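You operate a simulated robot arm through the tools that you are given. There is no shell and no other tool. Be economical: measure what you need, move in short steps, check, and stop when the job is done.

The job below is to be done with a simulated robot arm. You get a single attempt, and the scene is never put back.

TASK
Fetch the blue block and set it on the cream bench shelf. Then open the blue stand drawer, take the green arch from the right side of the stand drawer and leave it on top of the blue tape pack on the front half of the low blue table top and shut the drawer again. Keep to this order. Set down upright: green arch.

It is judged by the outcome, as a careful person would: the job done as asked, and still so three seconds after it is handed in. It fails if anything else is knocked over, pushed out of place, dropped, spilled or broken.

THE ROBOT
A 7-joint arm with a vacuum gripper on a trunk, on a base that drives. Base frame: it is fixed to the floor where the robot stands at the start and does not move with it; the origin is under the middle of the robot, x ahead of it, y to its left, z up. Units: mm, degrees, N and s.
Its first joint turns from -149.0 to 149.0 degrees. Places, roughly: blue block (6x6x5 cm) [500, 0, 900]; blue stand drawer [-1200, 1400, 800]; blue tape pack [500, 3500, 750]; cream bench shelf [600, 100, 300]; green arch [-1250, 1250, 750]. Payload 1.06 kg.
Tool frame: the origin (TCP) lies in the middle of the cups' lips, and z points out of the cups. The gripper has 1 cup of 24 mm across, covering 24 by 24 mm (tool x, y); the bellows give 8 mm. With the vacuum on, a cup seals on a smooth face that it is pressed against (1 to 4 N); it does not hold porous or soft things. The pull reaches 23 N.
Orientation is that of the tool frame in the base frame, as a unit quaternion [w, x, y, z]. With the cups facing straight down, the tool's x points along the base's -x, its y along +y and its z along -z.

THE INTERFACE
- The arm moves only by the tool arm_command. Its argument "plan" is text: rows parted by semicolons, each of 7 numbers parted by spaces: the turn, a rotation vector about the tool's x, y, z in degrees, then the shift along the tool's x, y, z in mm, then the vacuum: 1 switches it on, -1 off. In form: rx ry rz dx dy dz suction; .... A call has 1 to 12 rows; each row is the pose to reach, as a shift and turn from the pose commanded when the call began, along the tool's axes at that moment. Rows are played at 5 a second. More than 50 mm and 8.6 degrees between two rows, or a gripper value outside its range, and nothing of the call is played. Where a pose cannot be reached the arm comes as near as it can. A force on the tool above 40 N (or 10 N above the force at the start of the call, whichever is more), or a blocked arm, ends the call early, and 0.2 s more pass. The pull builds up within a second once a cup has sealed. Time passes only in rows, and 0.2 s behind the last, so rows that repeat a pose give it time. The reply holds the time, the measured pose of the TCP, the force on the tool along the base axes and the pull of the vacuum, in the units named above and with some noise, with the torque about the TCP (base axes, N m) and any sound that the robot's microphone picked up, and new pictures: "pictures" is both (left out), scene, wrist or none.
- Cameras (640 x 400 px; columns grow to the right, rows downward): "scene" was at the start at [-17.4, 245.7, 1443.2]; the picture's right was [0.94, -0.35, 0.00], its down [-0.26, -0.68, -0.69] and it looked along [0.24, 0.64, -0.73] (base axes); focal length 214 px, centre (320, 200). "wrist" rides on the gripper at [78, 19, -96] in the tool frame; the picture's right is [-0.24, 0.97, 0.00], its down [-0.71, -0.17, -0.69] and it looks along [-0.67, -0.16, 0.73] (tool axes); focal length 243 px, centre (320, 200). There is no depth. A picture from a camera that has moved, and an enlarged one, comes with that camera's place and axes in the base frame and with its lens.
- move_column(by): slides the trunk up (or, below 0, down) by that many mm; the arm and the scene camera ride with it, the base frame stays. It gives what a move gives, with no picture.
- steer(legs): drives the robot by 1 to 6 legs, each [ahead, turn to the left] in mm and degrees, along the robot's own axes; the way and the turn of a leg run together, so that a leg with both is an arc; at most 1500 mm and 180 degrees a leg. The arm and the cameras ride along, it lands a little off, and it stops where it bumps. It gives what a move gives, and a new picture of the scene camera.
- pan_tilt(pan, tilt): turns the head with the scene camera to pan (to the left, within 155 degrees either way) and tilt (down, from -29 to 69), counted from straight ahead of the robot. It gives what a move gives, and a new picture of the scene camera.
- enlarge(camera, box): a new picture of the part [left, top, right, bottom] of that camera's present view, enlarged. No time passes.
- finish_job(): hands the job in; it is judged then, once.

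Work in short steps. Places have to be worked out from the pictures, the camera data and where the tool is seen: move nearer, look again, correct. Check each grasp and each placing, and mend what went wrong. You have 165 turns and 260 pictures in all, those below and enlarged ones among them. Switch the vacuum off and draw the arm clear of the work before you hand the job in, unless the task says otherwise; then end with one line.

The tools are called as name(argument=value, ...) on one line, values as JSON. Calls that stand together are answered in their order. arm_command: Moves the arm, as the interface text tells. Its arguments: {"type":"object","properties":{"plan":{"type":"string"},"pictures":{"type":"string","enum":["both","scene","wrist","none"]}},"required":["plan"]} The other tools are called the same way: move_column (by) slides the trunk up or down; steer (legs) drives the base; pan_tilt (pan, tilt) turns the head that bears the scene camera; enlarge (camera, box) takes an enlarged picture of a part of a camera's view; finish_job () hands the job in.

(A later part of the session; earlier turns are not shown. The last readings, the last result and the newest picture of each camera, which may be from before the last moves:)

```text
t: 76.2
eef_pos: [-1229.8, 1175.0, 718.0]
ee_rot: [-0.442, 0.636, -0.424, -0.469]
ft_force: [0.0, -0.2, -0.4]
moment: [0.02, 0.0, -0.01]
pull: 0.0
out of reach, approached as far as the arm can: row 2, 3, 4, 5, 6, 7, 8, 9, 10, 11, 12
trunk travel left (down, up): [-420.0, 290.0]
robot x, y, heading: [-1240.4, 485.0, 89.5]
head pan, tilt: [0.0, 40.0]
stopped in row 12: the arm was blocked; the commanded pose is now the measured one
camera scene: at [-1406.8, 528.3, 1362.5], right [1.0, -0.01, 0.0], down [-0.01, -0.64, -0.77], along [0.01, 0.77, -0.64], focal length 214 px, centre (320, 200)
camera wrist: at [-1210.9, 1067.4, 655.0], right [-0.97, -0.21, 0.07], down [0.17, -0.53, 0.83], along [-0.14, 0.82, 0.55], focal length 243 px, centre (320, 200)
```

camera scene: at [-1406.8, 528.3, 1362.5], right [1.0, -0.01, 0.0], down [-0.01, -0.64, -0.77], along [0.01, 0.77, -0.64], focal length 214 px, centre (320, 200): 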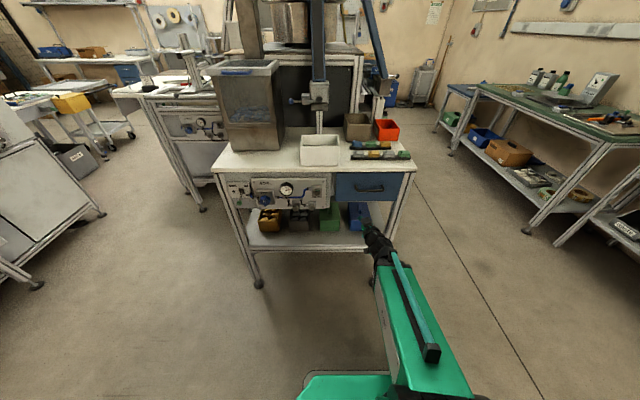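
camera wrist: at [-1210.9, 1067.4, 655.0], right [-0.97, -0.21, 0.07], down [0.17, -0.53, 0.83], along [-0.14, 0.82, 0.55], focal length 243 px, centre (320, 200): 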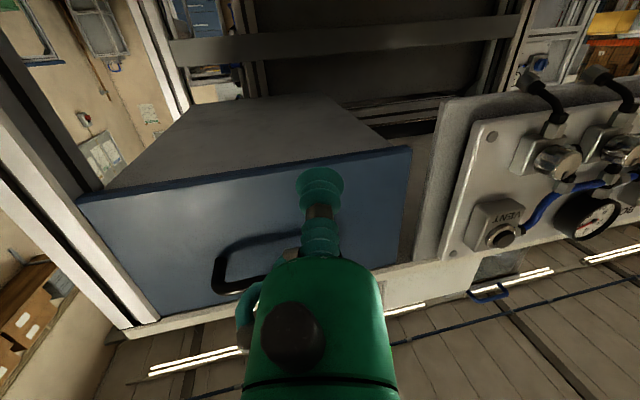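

The horizontal pose puts the wrist too near the robot from here, and the table behind leaves no room to back up while pulling. It is better to stand beside the drawer (around x=-560, y=1020, facing -x) and pull sideways. First I return the tool to vertical.

arm_command(plan="0.23 8.06 1.87 -7 2 -12 -1;0.46 16.1 3.7 -13 4 -25 -1;0.69 24.2 5.6 -20 6 -37 -1;0.92 32.2 7.5 -26 8 -49 -1;1.15 40.3 9.35 -33 10 -61 -1;1.4 48.4 11.2 -40 12 -74 -1;1.6 56.4 13.1 -46 14 -86 -1;1.8 64.5 15 -53 16 -98 -1;2.1 72.5 16.8 -59 18 -111 -1;2.3 80.6 18.7 -66 20 -123 -1;2.3 80.6 18.7 -66 20 -123 -1", pictures="scene")

```text
t: 78.6
eef_pos: [-1234.4, 1060.1, 800.1]
ee_rot: [-0.001, 0.708, -0.707, 0.0]
ft_force: [0.1, 0.5, -0.6]
moment: [0.01, -0.02, 0.01]
pull: 0.0
out of reach, approached as far as the arm can: row 1, 2, 3, 4, 5, 6, 7
trunk travel left (down, up): [-420.0, 290.0]
robot x, y, heading: [-1233.6, 489.6, 89.2]
head pan, tilt: [0.0, 40.0]
camera scene: at [-1406.8, 528.3, 1362.5], right [1.0, -0.01, 0.0], down [-0.01, -0.64, -0.77], along [0.01, 0.77, -0.64], focal length 214 px, centre (320, 200)
```

scene: 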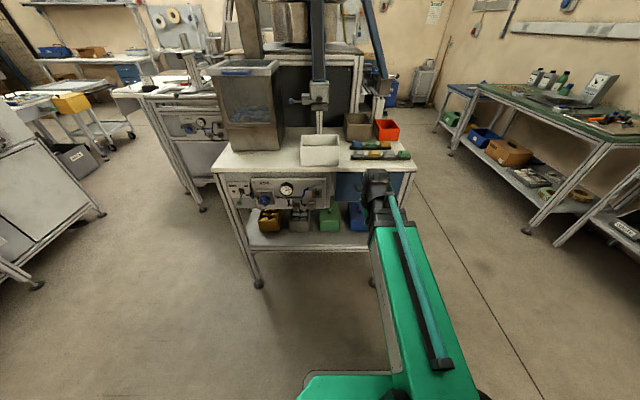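

Tool is vertical again. I drive to about (-560, 1020) and turn to face -x, turning right so that the arm never sweeps over the stand.

steer(legs=[[0, -89.4], [676, 0], [0, 90], [533, 0], [0, -135], [0, -135]])

pan_tilt(pan=-20, tilt=40)

```text
t: 103.8
eef_pos: [-1132.8, 1018.5, 799.4]
ee_rot: [-0.001, 1.0, 0.017, -0.001]
ft_force: [-0.8, -0.6, -0.2]
moment: [-0.02, -0.03, 0.0]
pull: 0.0
trunk travel left (down, up): [-420.0, 290.0]
robot x, y, heading: [-561.5, 1031.2, -178.9]
head pan, tilt: [0.0, 40.0]
camera scene: at [-597.2, 864.1, 1362.5], right [-0.02, 1.0, 0.0], down [0.64, 0.01, -0.77], along [-0.77, -0.02, -0.64], focal length 214 px, centre (320, 200)
```

scene: 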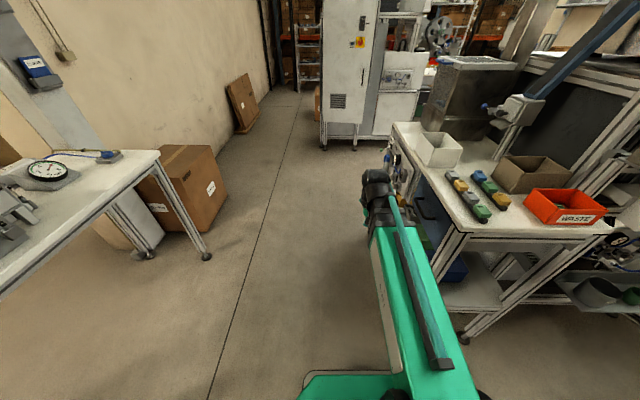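

```text
t: 104.7
eef_pos: [-1133.6, 1018.8, 800.2]
ee_rot: [0.0, 1.0, 0.016, 0.0]
ft_force: [0.9, 0.0, 0.2]
moment: [-0.01, 0.0, -0.02]
pull: 0.1
trunk travel left (down, up): [-420.0, 290.0]
robot x, y, heading: [-559.2, 1038.5, -178.6]
head pan, tilt: [-20.0, 40.0]
camera scene: at [-592.8, 893.2, 1362.5], right [0.32, 0.95, 0.0], down [0.61, -0.21, -0.77], along [-0.73, 0.25, -0.64], focal length 214 px, centre (320, 200)
```

scene: 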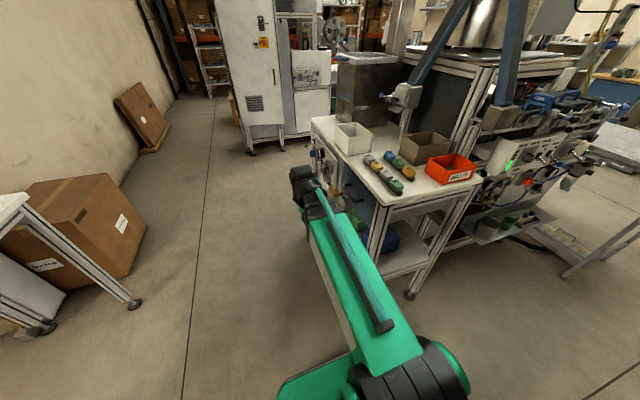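

Robot is at (-560, 1035), facing -x. Now I turn the tool to point at the drawer (+y) while moving in front of the face, below the handle.

arm_command(plan="7.5 0 0 -5 -12 4 -1;15 0 0 -9 -25 8 -1;22.5 0 0 -14 -38 13 -1;30 0 0 -18 -51 17 -1;37.5 0 0 -23 -63 21 -1;45 0 0 -27 -76 25 -1;52.5 0 0 -32 -89 29 -1;60 0 0 -36 -102 33 -1;67.5 0 0 -41 -115 38 -1;75 0 0 -45 -128 42 -1;82.5 0 0 -50 -140 46 -1;90 0 0 -54 -150 50 -1", pictures="both")

```text
t: 107.3
eef_pos: [-1191.6, 1166.0, 750.3]
ee_rot: [0.708, -0.706, -0.011, 0.012]
ft_force: [-0.1, -0.4, 0.5]
moment: [0.0, -0.01, -0.01]
pull: 0.0
trunk travel left (down, up): [-420.0, 290.0]
robot x, y, heading: [-564.9, 1039.3, -178.7]
head pan, tilt: [-20.0, 40.0]
camera scene: at [-592.7, 893.2, 1362.6], right [0.32, 0.95, 0.0], down [0.61, -0.21, -0.77], along [-0.73, 0.25, -0.64], focal length 214 px, centre (320, 200)
camera wrist: at [-1111.4, 1072.4, 730.6], right [-0.24, 0.0, -0.97], down [-0.68, -0.71, 0.17], along [-0.69, 0.71, 0.16], focal length 243 px, centre (320, 200)
```

scene: 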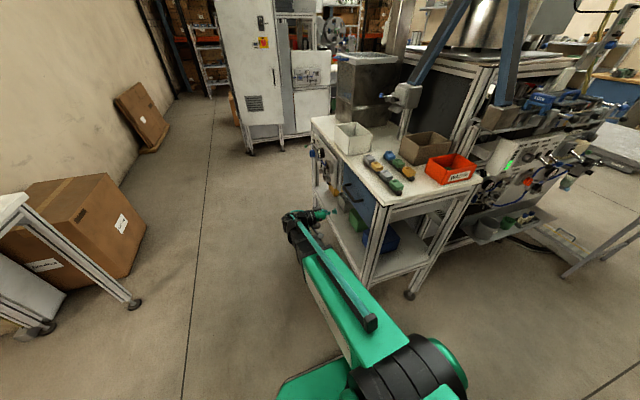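
wrist: 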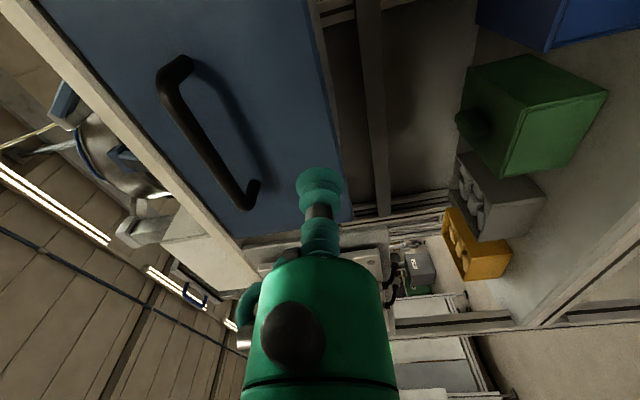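

The tool now points at the drawer. I work out the face at y≈1256, z 745–890, with the handle bar at z≈822. I raise the cup to z≈775 and approach to about 25 mm.

arm_command(plan="0 0 0 -6 -25 0 -1;0 0 0 -6 -25 35 -1;0 0 0 -6 -25 65 -1;0 0 0 -6 -25 65 -1", pictures="wrist")

```text
t: 108.3
eef_pos: [-1200.6, 1232.3, 776.8]
ee_rot: [0.707, -0.707, -0.011, 0.012]
ft_force: [-0.5, -0.9, 0.0]
moment: [0.0, 0.01, 0.01]
pull: 0.0
trunk travel left (down, up): [-420.0, 290.0]
robot x, y, heading: [-562.2, 1032.8, -178.4]
head pan, tilt: [-20.0, 40.0]
camera wrist: at [-1119.6, 1138.3, 756.7], right [-0.24, -0.01, -0.97], down [-0.68, -0.71, 0.17], along [-0.69, 0.71, 0.16], focal length 243 px, centre (320, 200)
```

wrist: 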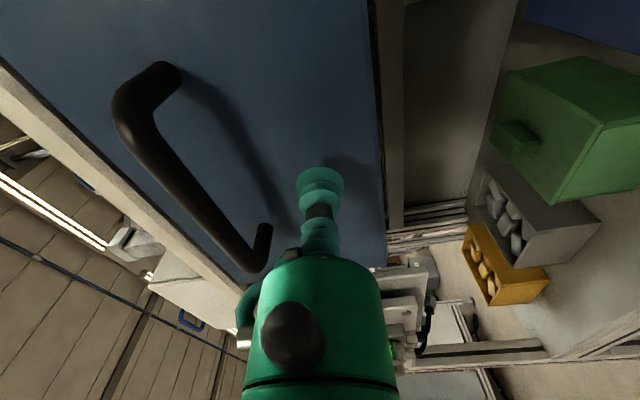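

The bar clears the tool. I advance slowly with the vacuum on until it seals.

arm_command(plan="0 0 0 0 0 8 1;0 0 0 0 0 14 1;0 0 0 0 0 17 1;0 0 0 0 0 20 1;0 0 0 0 0 20 1", pictures="none")

```text
t: 109.5
eef_pos: [-1200.9, 1253.1, 775.9]
ee_rot: [0.707, -0.707, -0.012, 0.012]
ft_force: [-2.5, 1.6, 2.1]
moment: [-0.04, -0.03, -0.16]
pull: 22.9
trunk travel left (down, up): [-420.0, 290.0]
robot x, y, heading: [-562.7, 1033.5, -178.7]
head pan, tilt: [-20.0, 40.0]
```

Sealed on the drawer face at y≈1253. I pull gently.

arm_command(plan="0 0 0 0 0 -8 1;0 0 0 0 0 -16 1;0 0 0 0 0 -24 1;0 0 0 0 0 -32 1;0 0 0 0 0 -40 1;0 0 0 0 0 -40 1", pictures="scene")

```text
t: 110.9
eef_pos: [-1200.5, 1211.6, 775.4]
ee_rot: [0.708, -0.706, -0.011, 0.012]
ft_force: [-7.9, 0.8, 3.8]
moment: [-0.04, -0.03, -0.07]
pull: 23.3
trunk travel left (down, up): [-420.0, 290.0]
robot x, y, heading: [-558.9, 1034.6, -178.5]
head pan, tilt: [-20.0, 40.0]
camera scene: at [-593.1, 893.1, 1362.5], right [0.32, 0.95, 0.0], down [0.61, -0.21, -0.77], along [-0.73, 0.25, -0.64], focal length 214 px, centre (320, 200)
```

scene: 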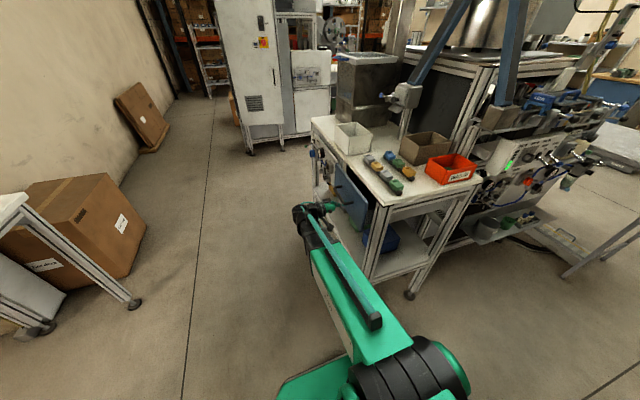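

The drawer follows. I keep pulling, trimming the slight sideways drift.

arm_command(plan="0 0 0 -1.8 0 -15 1;0 0 0 -2.3 0 -30 1;0 0 0 -2.8 0 -45 1;0 0 0 -3.3 0 -60 1;0 0 0 -3.8 0 -75 1;0 0 0 -4.3 0 -90 1;0 0 0 -4.8 0 -105 1;0 0 0 -5.3 0 -120 1;0 0 0 -5.8 0 -135 1;0 0 0 -6.3 0 -150 1;0 0 0 -6.3 0 -150 1", pictures="both")

```text
t: 113.3
eef_pos: [-1200.1, 1061.0, 775.1]
ee_rot: [0.708, -0.706, -0.012, 0.013]
ft_force: [5.8, 0.3, -5.3]
moment: [0.0, 0.04, -0.01]
pull: 22.8
trunk travel left (down, up): [-420.0, 290.0]
robot x, y, heading: [-558.5, 1035.8, -178.7]
head pan, tilt: [-20.0, 40.0]
camera scene: at [-592.7, 893.2, 1362.5], right [0.32, 0.95, 0.0], down [0.61, -0.21, -0.77], along [-0.73, 0.25, -0.64], focal length 214 px, centre (320, 200)
camera wrist: at [-1119.6, 966.9, 755.9], right [-0.24, -0.01, -0.97], down [-0.68, -0.71, 0.17], along [-0.69, 0.71, 0.16], focal length 243 px, centre (320, 200)
```

scene: 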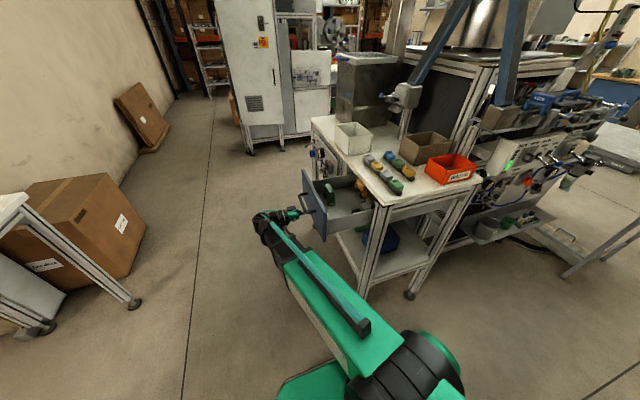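
wrist: 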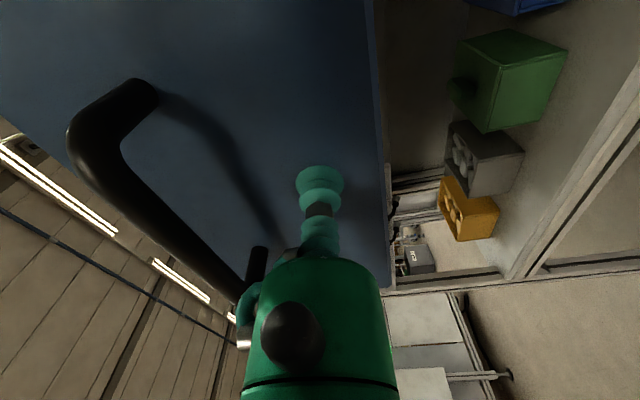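

The drawer is about 190 mm open and its contents are visible. I enlarge the scene picture to see the green arch.

enlarge(camera="scene", box=[280, 150, 420, 237])

```text
4.57 times, centred on (350, 194) of scene
camera zoom: at [-592.7, 893.2, 1362.5], right [0.32, 0.95, 0.0], down [0.61, -0.21, -0.77], along [-0.73, 0.25, -0.64], focal length 980 px, centre (183, 230)
```

zoom: 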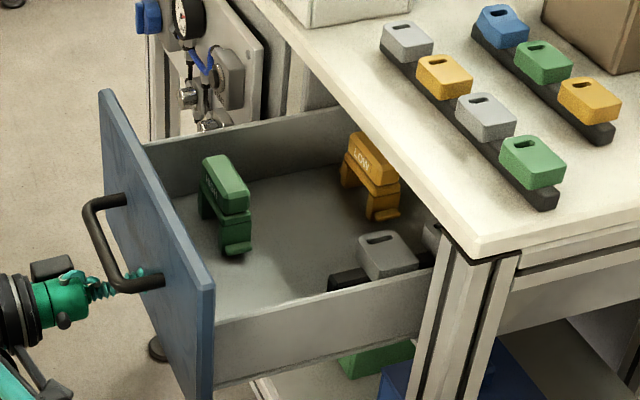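

A green arch stands near the front-left, a yellow one is behind it, and a grey part is on the right. I pull a little farther to show the whole drawer.

arm_command(plan="0 0 0 0.5 0 -12 1;0 0 0 0.5 0 -24 1;0 0 0 0.3 0 -36 1;0 0 0 0 0 -48 1;0 0 0 0 0 -48 1", pictures="none")

enlarge(camera="scene", box=[270, 150, 410, 237])

```text
t: 114.5
eef_pos: [-1199.6, 1013.0, 775.5]
ee_rot: [0.708, -0.706, -0.011, 0.012]
ft_force: [-8.8, -1.5, 1.5]
moment: [-0.02, 0.02, -0.07]
pull: 23.2
trunk travel left (down, up): [-420.0, 290.0]
robot x, y, heading: [-562.8, 1035.5, -179.1]
head pan, tilt: [-20.0, 40.0]
```

```text
4.57 times, centred on (340, 194) of scene
camera zoom: at [-593.4, 893.0, 1362.5], right [0.32, 0.95, 0.0], down [0.61, -0.21, -0.77], along [-0.73, 0.25, -0.64], focal length 980 px, centre (229, 230)
```

zoom: 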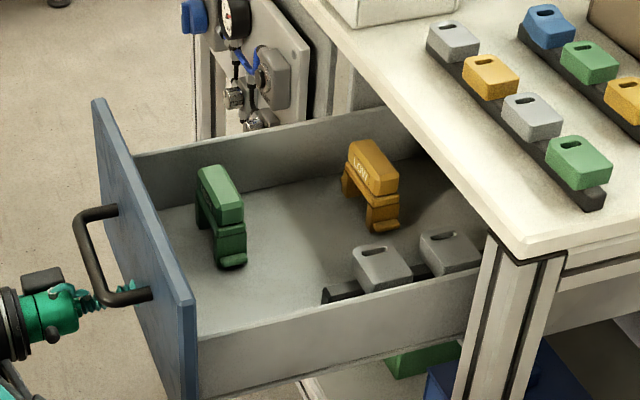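

Only one green arch is visible, at about (-1256, 1116). I release the face, back off and turn the tool back to vertical while rising.

arm_command(plan="0 0 0 0 0 0 -1;0 0 0 0 0 0 -1;0 0 0 0 0 0 -1;0 0 0 0 0 0 -1;0 0 0 0 0 -6 -1;0 0 0 0 0 -40 -1;0 0 0 0 0 -80 -1", pictures="none")

arm_command(plan="-7.5 0 0 2 -12 0 -1;-15 0 0 4 -24 0 -1;-22.5 0 0 6 -36 0 -1;-30 0 0 8 -48 0 -1;-37.5 0 0 10 -60 0 -1;-45 0 0 12 -72 0 -1;-52.5 0 0 14 -84 0 -1;-60 0 0 16 -96 0 -1;-67.5 0 0 18 -108 0 -1;-75 0 0 20 -120 0 -1;-82.5 0 0 20 -132 0 -1;-90 0 0 20 -144 0 -1", pictures="both")

```text
t: 116.1
eef_pos: [-1195.8, 933.2, 775.5]
ee_rot: [-0.707, 0.707, 0.011, -0.012]
ft_force: [0.8, 0.6, 0.3]
moment: [0.01, -0.01, 0.02]
pull: 0.0
trunk travel left (down, up): [-420.0, 290.0]
robot x, y, heading: [-561.9, 1034.7, -178.8]
head pan, tilt: [-20.0, 40.0]
```

```text
t: 118.7
eef_pos: [-1178.1, 933.6, 920.0]
ee_rot: [-0.001, 1.0, 0.017, -0.001]
ft_force: [-0.2, 0.4, -1.2]
moment: [-0.04, -0.01, 0.0]
pull: 0.1
trunk travel left (down, up): [-420.0, 290.0]
robot x, y, heading: [-562.8, 1034.3, -178.7]
head pan, tilt: [-20.0, 40.0]
camera scene: at [-592.8, 893.3, 1362.5], right [0.32, 0.95, 0.0], down [0.61, -0.21, -0.77], along [-0.73, 0.25, -0.64], focal length 214 px, centre (320, 200)
camera wrist: at [-1097.9, 916.5, 1014.9], right [-0.2, -0.98, 0.0], down [-0.71, 0.15, 0.69], along [-0.67, 0.14, -0.73], focal length 243 px, centre (320, 200)
```

scene: 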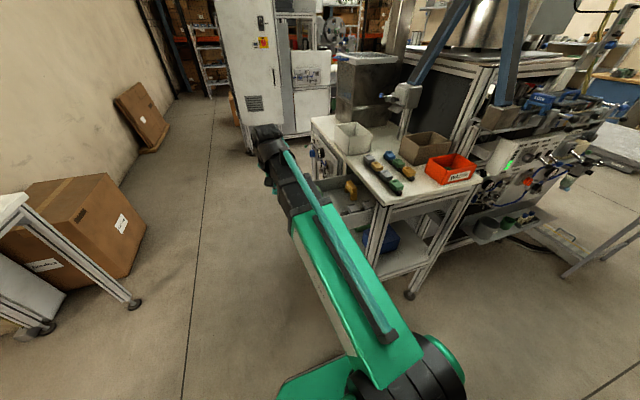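
wrist: 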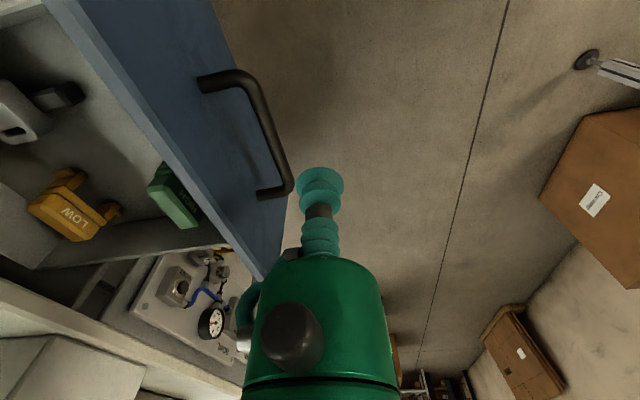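

The drawer stayed open. I move above the arch, well over the drawer front, and look down.

arm_command(plan="0 0 0 -15 -40 -20 -1;0 0 0 -30 -80 -25 -1;0 0 0 -45 -120 -25 -1;0 0 0 -55 -150 -25 -1;0 0 0 -55 -150 -25 -1", pictures="both")

```text
t: 119.9
eef_pos: [-1236.2, 1081.5, 944.9]
ee_rot: [-0.001, 1.0, 0.016, 0.0]
ft_force: [-0.7, -0.2, -0.3]
moment: [0.01, -0.05, 0.01]
pull: 0.0
trunk travel left (down, up): [-420.0, 290.0]
robot x, y, heading: [-560.4, 1034.9, -178.8]
head pan, tilt: [-20.0, 40.0]
camera scene: at [-592.8, 893.5, 1362.5], right [0.32, 0.95, 0.0], down [0.61, -0.21, -0.77], along [-0.73, 0.25, -0.64], focal length 214 px, centre (320, 200)
camera wrist: at [-1157.2, 1064.3, 1039.8], right [-0.2, -0.98, 0.0], down [-0.71, 0.15, 0.69], along [-0.67, 0.14, -0.73], focal length 243 px, centre (320, 200)
```

scene: 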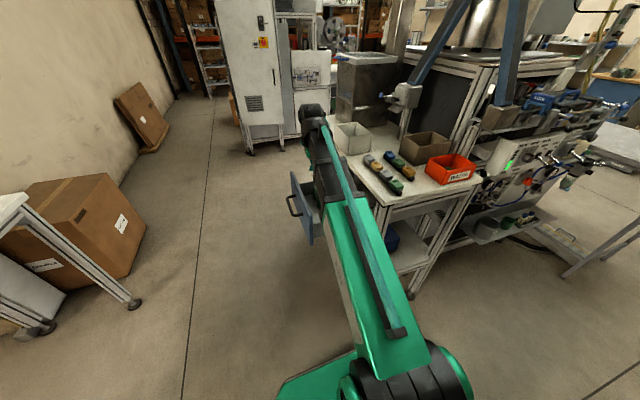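
wrist: 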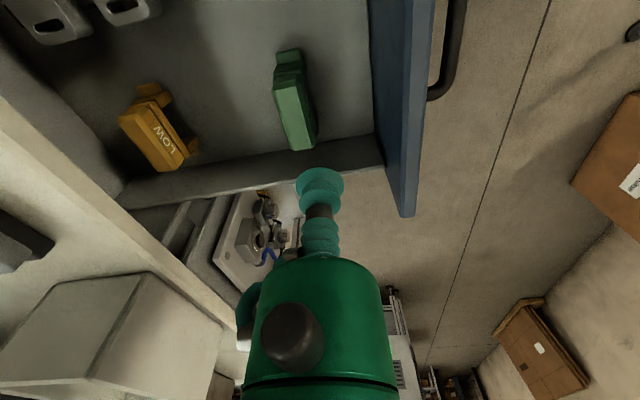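

The arch is in view. I enlarge it to see its top face.

enlarge(camera="wrist", box=[230, 30, 390, 130])

enlarge(camera="wrist", box=[0, 0, 320, 200])

```text
4.00 times, centred on (310, 80) of wrist
camera zoom: at [-1157.2, 1064.3, 1039.8], right [-0.2, -0.98, 0.0], down [-0.71, 0.15, 0.69], along [-0.67, 0.14, -0.73], focal length 970 px, centre (360, 680)
```

zoom: 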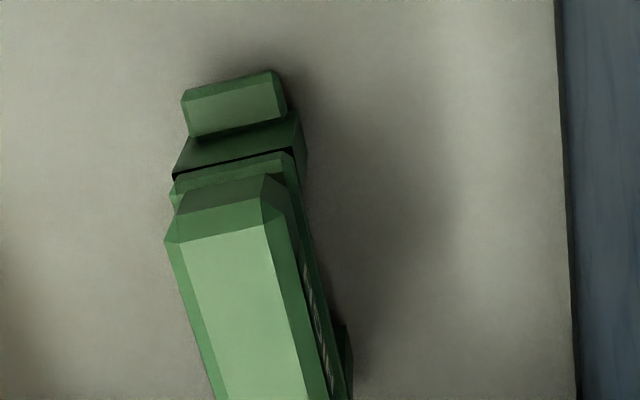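

```text
2.00 times, centred on (160, 100) of wrist
camera zoom: at [-1157.2, 1064.3, 1039.8], right [-0.2, -0.98, 0.0], down [-0.71, 0.15, 0.69], along [-0.67, 0.14, -0.73], focal length 485 px, centre (640, 400)
```

zoom: 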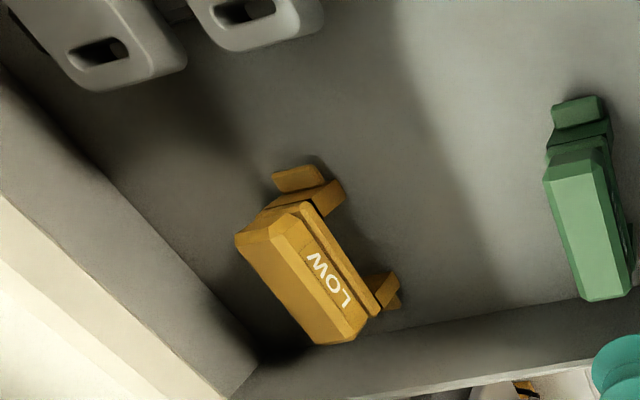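

The flat top looks narrow, so I need exact dimensions. I move closer above it for a second view.

arm_command(plan="0 0 0 -4 -12 18 -1;0 0 0 -8 -24 35 -1;0 0 0 -8 -24 35 -1", pictures="wrist")

enlarge(camera="wrist", box=[200, 20, 440, 170])

```text
t: 120.7
eef_pos: [-1245.8, 1108.1, 910.4]
ee_rot: [0.0, 1.0, 0.017, -0.001]
ft_force: [-0.4, 0.4, 0.1]
moment: [-0.01, -0.02, 0.02]
pull: 0.1
trunk travel left (down, up): [-420.0, 290.0]
robot x, y, heading: [-564.7, 1036.3, -178.6]
head pan, tilt: [-20.0, 40.0]
camera wrist: at [-1166.2, 1088.7, 1005.1], right [-0.2, -0.98, 0.0], down [-0.71, 0.15, 0.69], along [-0.67, 0.14, -0.73], focal length 243 px, centre (320, 200)
```

wrist: 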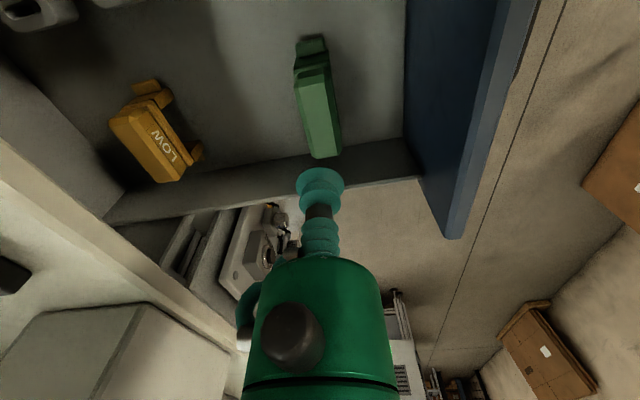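

```text
2.67 times, centred on (320, 95) of wrist
camera zoom: at [-1166.2, 1088.7, 1005.1], right [-0.2, -0.98, 0.0], down [-0.71, 0.15, 0.69], along [-0.67, 0.14, -0.73], focal length 647 px, centre (320, 480)
```

zoom: 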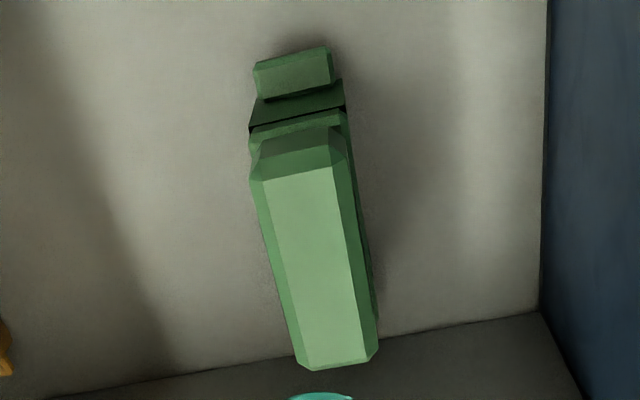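

Two views agree: the flat top is about 18×56 mm at z≈832, centred at (-1248, 1106). I go down to about 10 mm above it and check the alignment.

arm_command(plan="0 0 0 -2 2 30 -1;0 0 0 -2 2 60 -1;0 0 0 -2 2 68 -1;0 0 0 -2 2 68 -1", pictures="wrist")

enlarge(camera="wrist", box=[240, 100, 400, 200])

```text
t: 121.7
eef_pos: [-1246.9, 1102.8, 841.1]
ee_rot: [-0.001, 1.0, 0.018, -0.001]
ft_force: [0.8, -0.2, 0.1]
moment: [0.0, 0.02, 0.01]
pull: 0.1
trunk travel left (down, up): [-420.0, 290.0]
robot x, y, heading: [-561.0, 1035.0, -179.0]
head pan, tilt: [-20.0, 40.0]
camera wrist: at [-1168.1, 1086.3, 936.2], right [-0.2, -0.98, 0.0], down [-0.71, 0.15, 0.69], along [-0.67, 0.14, -0.73], focal length 243 px, centre (320, 200)
```

wrist: 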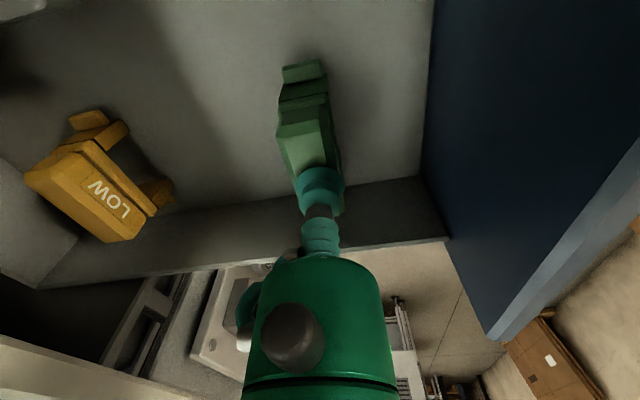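

```text
4.00 times, centred on (320, 150) of wrist
camera zoom: at [-1168.1, 1086.3, 936.2], right [-0.2, -0.98, 0.0], down [-0.71, 0.15, 0.69], along [-0.67, 0.14, -0.73], focal length 970 px, centre (320, 400)
```

zoom: 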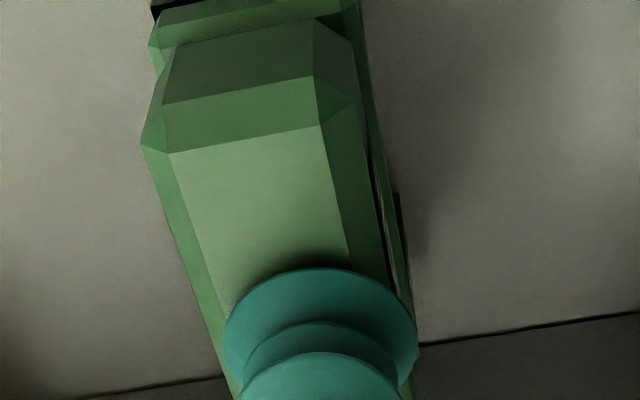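

The cup sits about 4.5 mm towards -y of the arch's centre line. I correct that, then descend with the vacuum on.

arm_command(plan="0 0 0 -2 -4.6 0 1;0 0 0 -2 -4.6 5 1;0 0 0 -2 -4.6 9 1;0 0 0 -2 -4.6 12 1;0 0 0 -2 -4.6 12 1;0 0 0 -2 -4.6 12 1", pictures="none")

enlarge(camera="wrist", box=[240, 100, 400, 200])

```text
t: 123.1
eef_pos: [-1250.3, 1108.4, 830.6]
ee_rot: [-0.001, 1.0, 0.016, -0.002]
ft_force: [-6.5, 0.8, 17.1]
moment: [-0.02, -0.04, 0.01]
pull: 22.7
trunk travel left (down, up): [-420.0, 290.0]
robot x, y, heading: [-563.3, 1035.6, -178.9]
head pan, tilt: [-20.0, 40.0]
```

```text
4.00 times, centred on (320, 150) of wrist
camera zoom: at [-1170.2, 1090.5, 925.1], right [-0.2, -0.98, 0.0], down [-0.71, 0.15, 0.69], along [-0.67, 0.14, -0.73], focal length 970 px, centre (320, 400)
```

zoom: 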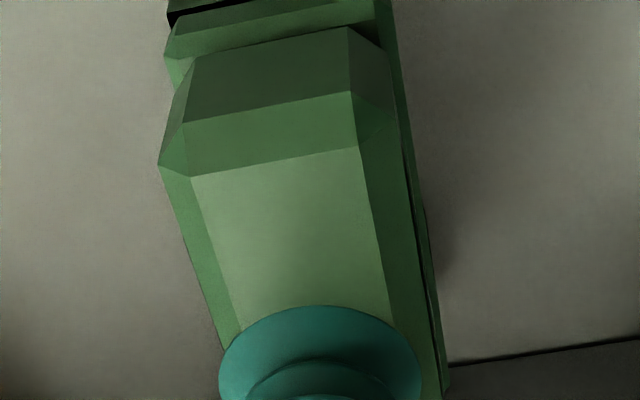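

Sealed with full pull. I lift straight up slowly and check.

arm_command(plan="0 0 0 0 0 -10 1;0 0 0 0 0 -20 1;0 0 0 0 0 -40 1;0 0 0 0 0 -70 1;0 0 0 0 0 -110 1;0 0 0 0 0 -150 1;0 0 0 0 0 -170 1;0 0 0 0 0 -170 1", pictures="both")

```text
t: 124.9
eef_pos: [-1249.1, 1107.4, 999.0]
ee_rot: [-0.001, 1.0, 0.016, 0.0]
ft_force: [0.4, -0.9, -1.2]
moment: [0.0, 0.02, -0.02]
pull: 23.2
trunk travel left (down, up): [-420.0, 290.0]
robot x, y, heading: [-557.6, 1036.0, -178.4]
head pan, tilt: [-20.0, 40.0]
camera scene: at [-592.7, 893.3, 1362.5], right [0.32, 0.95, 0.0], down [0.61, -0.21, -0.77], along [-0.73, 0.25, -0.64], focal length 214 px, centre (320, 200)
camera wrist: at [-1170.8, 1090.4, 1095.0], right [-0.2, -0.98, 0.0], down [-0.71, 0.15, 0.69], along [-0.67, 0.14, -0.73], focal length 243 px, centre (320, 200)
```

scene: 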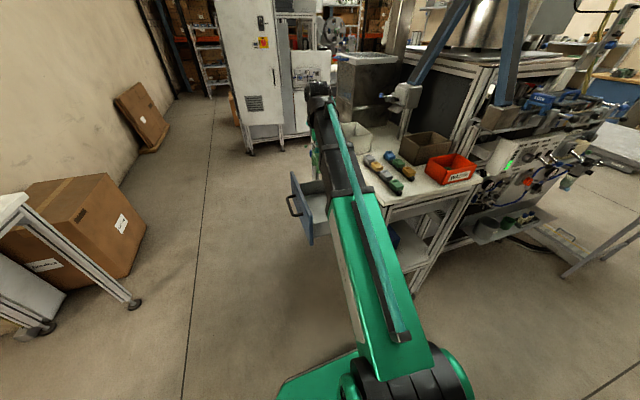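
wrist: 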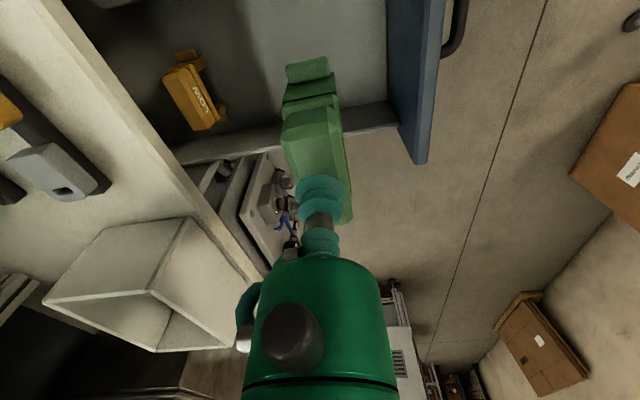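

The arch is held. I back the robot away along +x until the arm is well clear of the stand, then look up the corridor.

steer(legs=[[-350, 0]])

pan_tilt(pan=-100, tilt=30)

```text
t: 127.1
eef_pos: [-901.5, 1116.6, 998.7]
ee_rot: [-0.001, 1.0, 0.017, -0.001]
ft_force: [-0.4, 0.2, -1.4]
moment: [-0.01, -0.02, 0.01]
pull: 22.9
trunk travel left (down, up): [-420.0, 290.0]
robot x, y, heading: [-214.6, 1041.2, -178.7]
head pan, tilt: [-20.0, 40.0]
camera scene: at [-244.2, 900.9, 1362.5], right [0.32, 0.95, 0.0], down [0.61, -0.21, -0.77], along [-0.73, 0.25, -0.64], focal length 214 px, centre (320, 200)
```

scene: 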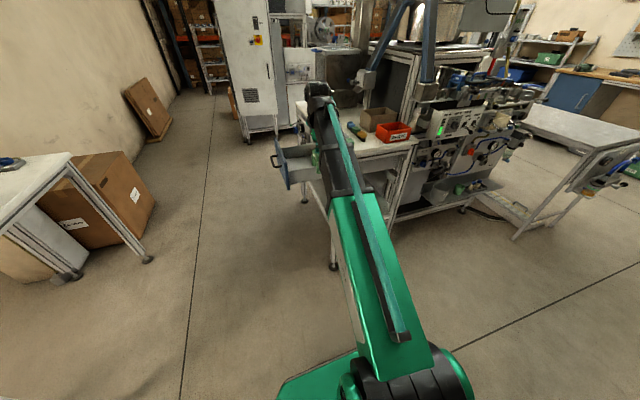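

```text
t: 128.7
eef_pos: [-901.8, 1116.2, 1000.3]
ee_rot: [-0.001, 1.0, 0.016, 0.0]
ft_force: [0.1, 0.2, -0.4]
moment: [0.01, 0.05, 0.0]
pull: 22.7
trunk travel left (down, up): [-420.0, 290.0]
robot x, y, heading: [-212.0, 1041.7, -178.6]
head pan, tilt: [-100.0, 30.0]
camera scene: at [-149.9, 962.9, 1377.9], right [0.99, -0.15, 0.0], down [-0.08, -0.49, -0.87], along [0.13, 0.86, -0.5], focal length 214 px, centre (320, 200)
```

scene: 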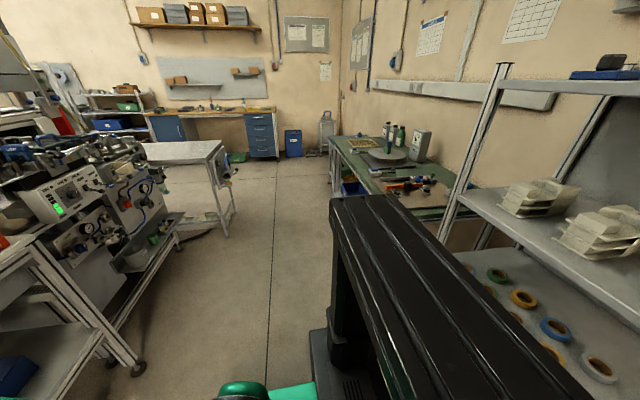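

The corridor ahead is free between x≈-800 and x≈280. I turn to face +y and drive to about y=2500.

steer(legs=[[0, -91], [1400, 0]])

pan_tilt(pan=-35, tilt=35)

```text
t: 139.4
eef_pos: [-159.0, 3120.3, 999.8]
ee_rot: [-0.002, 0.718, -0.696, 0.0]
ft_force: [0.2, 0.7, -1.2]
moment: [0.01, 0.02, -0.01]
pull: 22.6
trunk travel left (down, up): [-420.0, 290.0]
robot x, y, heading: [-234.1, 2431.2, 91.1]
head pan, tilt: [-100.0, 30.0]
camera scene: at [-314.1, 2368.7, 1377.9], right [-0.15, -0.99, 0.0], down [-0.49, 0.08, -0.87], along [0.86, -0.13, -0.5], focal length 214 px, centre (320, 200)
```

scene: 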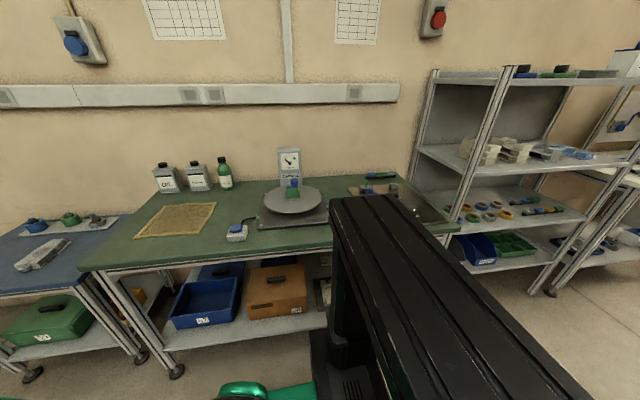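

```text
t: 140.8
eef_pos: [-160.3, 3121.3, 1000.1]
ee_rot: [-0.001, 0.718, -0.696, 0.0]
ft_force: [-0.2, 0.4, -0.8]
moment: [0.01, 0.01, -0.01]
pull: 23.2
trunk travel left (down, up): [-420.0, 290.0]
robot x, y, heading: [-231.1, 2431.7, 91.4]
head pan, tilt: [-35.0, 35.0]
camera scene: at [-354.5, 2455.8, 1370.1], right [0.83, -0.56, 0.0], down [-0.32, -0.48, -0.82], along [0.46, 0.68, -0.57], focal length 214 px, centre (320, 200)
```

scene: 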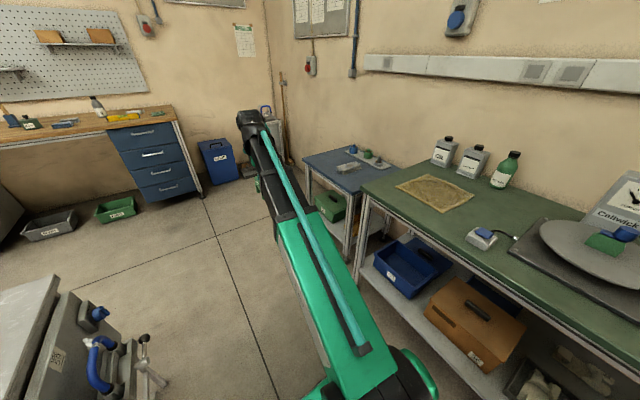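

The low blue table is at the end of the green bench. I enlarge it.

enlarge(camera="scene", box=[290, 130, 410, 205])

```text
5.33 times, centred on (350, 168) of scene
camera zoom: at [-354.5, 2455.8, 1370.1], right [0.83, -0.56, 0.0], down [-0.32, -0.48, -0.82], along [0.46, 0.68, -0.57], focal length 1144 px, centre (160, 373)
```

zoom: 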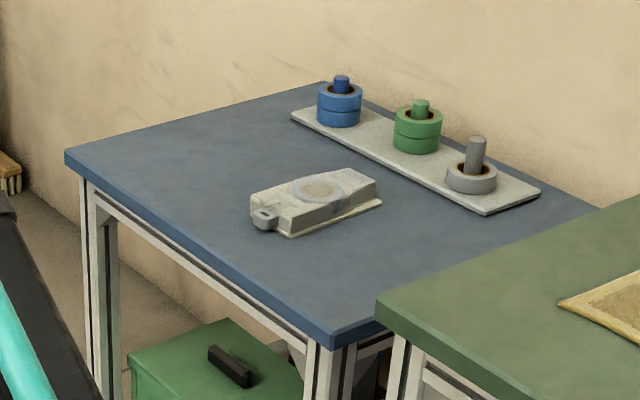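

The pack lies at about (535, 3430) on the table's front half; the front edge is at x≈380. I drive on to y≈3430 and turn to face it.

steer(legs=[[1000, 0], [0, -91]])

pan_tilt(pan=0, tilt=45)

```text
t: 149.9
eef_pos: [434.6, 3354.1, 999.3]
ee_rot: [0.001, -0.007, 1.0, -0.001]
ft_force: [0.3, -0.2, -1.3]
moment: [0.04, 0.02, 0.02]
pull: 23.1
trunk travel left (down, up): [-420.0, 290.0]
robot x, y, heading: [-251.2, 3445.1, -0.1]
head pan, tilt: [-35.0, 35.0]
camera scene: at [-227.3, 3560.2, 1370.1], right [-0.57, -0.82, 0.0], down [-0.47, 0.33, -0.82], along [0.67, -0.47, -0.57], focal length 214 px, centre (320, 200)
```

scene: 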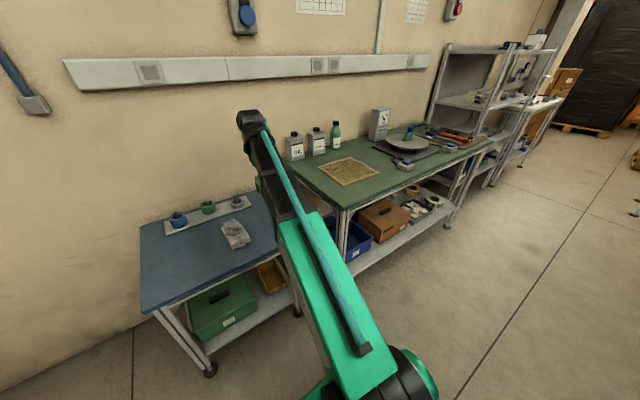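

```text
t: 150.9
eef_pos: [435.6, 3354.6, 999.7]
ee_rot: [0.001, -0.007, 1.0, 0.0]
ft_force: [0.7, -0.7, -0.4]
moment: [-0.01, 0.02, -0.02]
pull: 23.0
trunk travel left (down, up): [-420.0, 290.0]
robot x, y, heading: [-253.9, 3440.9, 0.1]
head pan, tilt: [0.0, 45.0]
camera scene: at [-218.4, 3610.7, 1355.3], right [0.0, -1.0, 0.0], down [-0.71, 0.0, -0.71], along [0.71, 0.0, -0.71], focal length 214 px, centre (320, 200)
```

scene: 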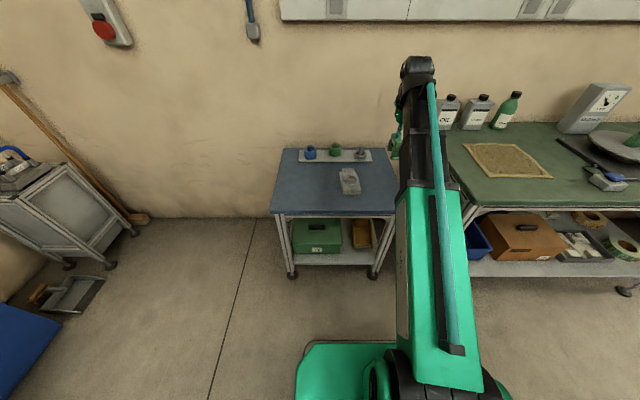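

The pack is near (527, 3472). I take a closer look at it, and from the wrist camera after moving near.

enlarge(camera="scene", box=[265, 140, 405, 227])

arm_command(plan="0 0 0 -5 30 0 1;0 0 0 -10 60 0 1;0 0 0 -20 90 0 1;0 0 0 -20 90 0 1", pictures="both")

```text
4.57 times, centred on (335, 184) of scene
camera zoom: at [-218.4, 3610.7, 1355.3], right [0.0, -1.0, 0.0], down [-0.71, 0.0, -0.71], along [0.71, 0.0, -0.71], focal length 980 px, centre (251, 275)
```

zoom: 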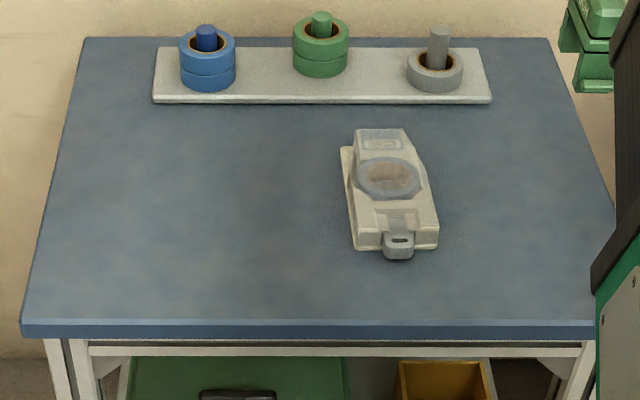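

```text
t: 151.9
eef_pos: [452.4, 3446.1, 999.4]
ee_rot: [0.001, -0.007, 1.0, 0.0]
ft_force: [0.3, -0.3, -0.5]
moment: [-0.02, 0.01, 0.02]
pull: 23.0
trunk travel left (down, up): [-420.0, 290.0]
robot x, y, heading: [-252.1, 3442.9, -0.0]
head pan, tilt: [0.0, 45.0]
camera scene: at [-218.3, 3611.0, 1355.2], right [0.0, -1.0, 0.0], down [-0.71, 0.0, -0.71], along [0.71, 0.0, -0.71], focal length 214 px, centre (320, 200)
camera wrist: at [374.1, 3461.8, 1094.5], right [0.22, 0.98, 0.0], down [0.71, -0.16, 0.69], along [0.67, -0.15, -0.73], focal length 243 px, centre (320, 200)
```

scene: 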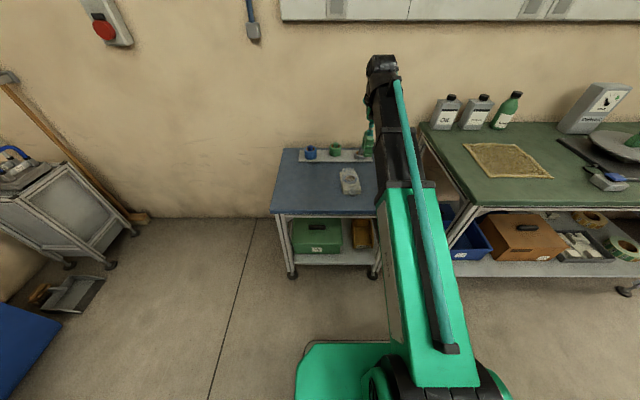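
wrist: 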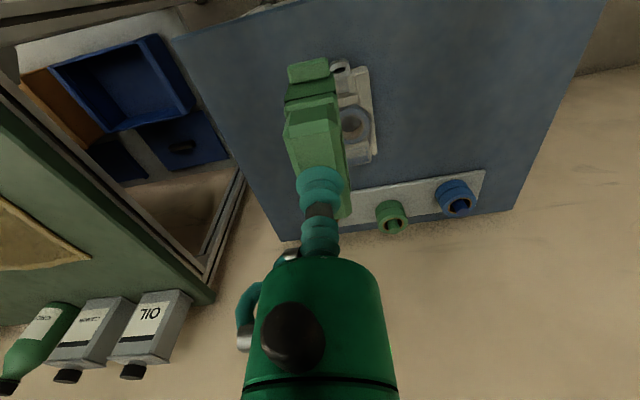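

The wrist view is partly blocked by the arch. I shift aside and lower, to inspect the pack's top surface closely.

arm_command(plan="0 0 0 0 -25 30 1;0 0 0 0 -50 60 1;0 0 0 0 -75 90 1;0 0 0 0 -75 110 1;0 0 0 0 -75 110 1", pictures="wrist")

enlarge(camera="wrist", box=[280, 0, 600, 200])

```text
t: 153.1
eef_pos: [454.1, 3369.3, 890.5]
ee_rot: [0.001, -0.008, 1.0, -0.001]
ft_force: [0.1, -0.6, -0.5]
moment: [-0.01, -0.02, 0.0]
pull: 22.3
trunk travel left (down, up): [-420.0, 290.0]
robot x, y, heading: [-253.3, 3442.6, 0.3]
head pan, tilt: [0.0, 45.0]
camera wrist: at [375.5, 3385.8, 985.3], right [0.22, 0.98, 0.0], down [0.71, -0.16, 0.69], along [0.67, -0.15, -0.73], focal length 243 px, centre (320, 200)
```

wrist: 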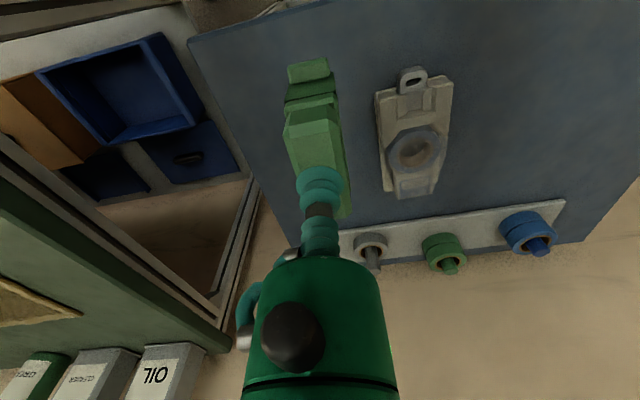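

```text
2.00 times, centred on (440, 100) of wrist
camera zoom: at [375.5, 3385.8, 985.3], right [0.22, 0.98, 0.0], down [0.71, -0.16, 0.69], along [0.67, -0.15, -0.73], focal length 485 px, centre (80, 400)
```

zoom: 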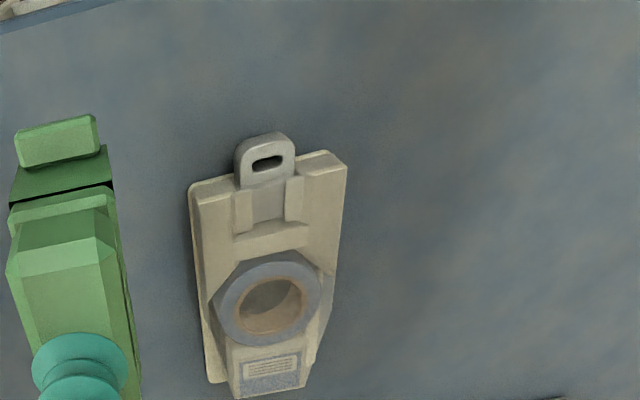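

The pack (with its tape ring) lies at about y≈3469. I take a second, closer view to pin down its ring centre and height.

arm_command(plan="0 0 0 -20 0 30 1;0 0 0 -50 -5 60 1;0 0 0 -50 -5 60 1", pictures="none")

enlarge(camera="wrist", box=[280, 0, 600, 200])

```text
t: 153.9
eef_pos: [505.4, 3365.1, 830.5]
ee_rot: [0.001, -0.007, 1.0, -0.001]
ft_force: [-0.7, -0.5, -0.6]
moment: [-0.02, -0.01, 0.01]
pull: 22.8
trunk travel left (down, up): [-420.0, 290.0]
robot x, y, heading: [-254.4, 3441.9, 0.4]
head pan, tilt: [0.0, 45.0]
```

```text
2.00 times, centred on (440, 100) of wrist
camera zoom: at [426.4, 3381.4, 925.4], right [0.22, 0.98, 0.0], down [0.71, -0.16, 0.69], along [0.67, -0.15, -0.73], focal length 485 px, centre (80, 400)
```

zoom: 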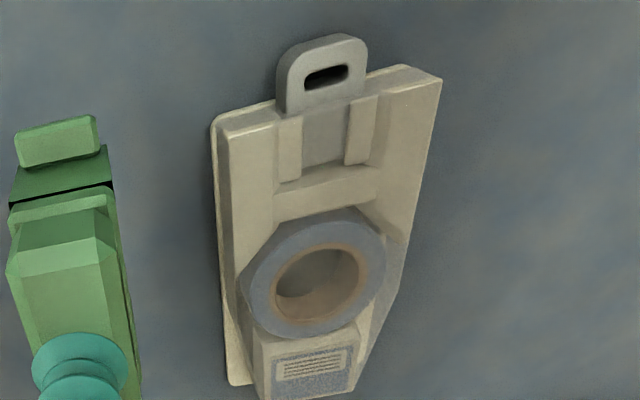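

The ring centre triangulates to about (572, 3468, 705). I move the arch above it at the same height and check the alignment.

arm_command(plan="0 0 0 -22 34 0 1;0 0 0 -45 68 0 1;0 0 0 -68 102 0 1;0 0 0 -68 102 0 1", pictures="both")

enlarge(camera="scene", box=[310, 120, 420, 189])

```text
t: 154.9
eef_pos: [573.2, 3468.7, 831.2]
ee_rot: [0.001, -0.008, 1.0, -0.001]
ft_force: [0.2, -0.8, -0.7]
moment: [-0.01, 0.0, 0.0]
pull: 23.0
trunk travel left (down, up): [-420.0, 290.0]
robot x, y, heading: [-254.4, 3440.9, 0.3]
head pan, tilt: [0.0, 45.0]
camera scene: at [-218.3, 3611.0, 1355.2], right [0.0, -1.0, 0.0], down [-0.71, 0.0, -0.71], along [0.71, 0.0, -0.71], focal length 214 px, centre (320, 200)
camera wrist: at [493.2, 3485.5, 925.5], right [0.22, 0.98, 0.0], down [0.71, -0.16, 0.69], along [0.67, -0.15, -0.73], focal length 243 px, centre (320, 200)
```

scene: 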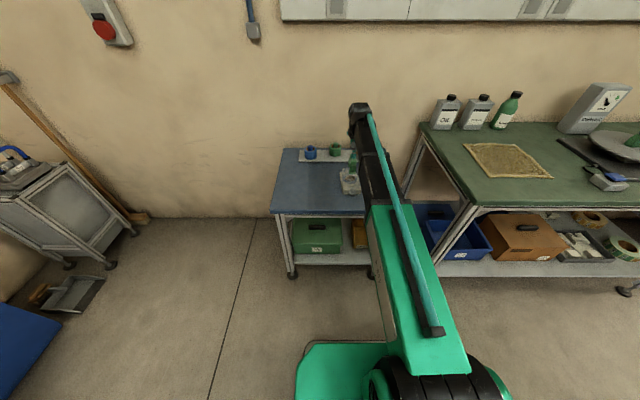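
wrist: 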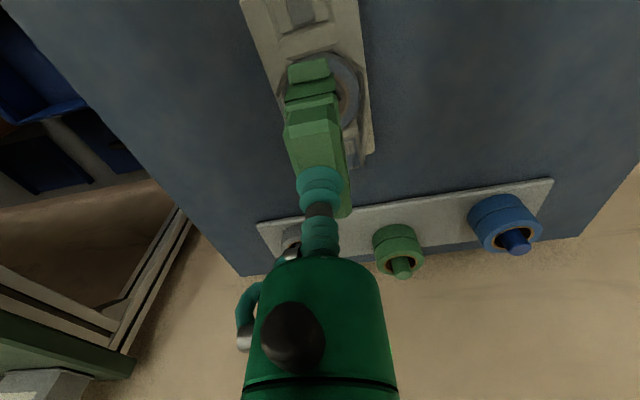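

```text
5.80 times, centred on (365, 154) of scene
camera zoom: at [-218.3, 3611.0, 1355.2], right [0.0, -1.0, 0.0], down [-0.71, 0.0, -0.71], along [0.71, 0.0, -0.71], focal length 1243 px, centre (59, 464)
```

zoom: 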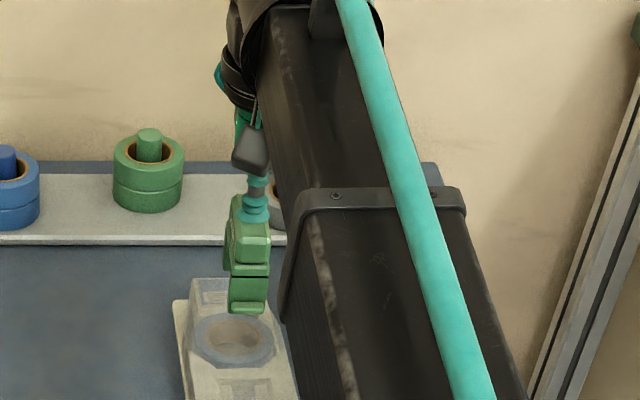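

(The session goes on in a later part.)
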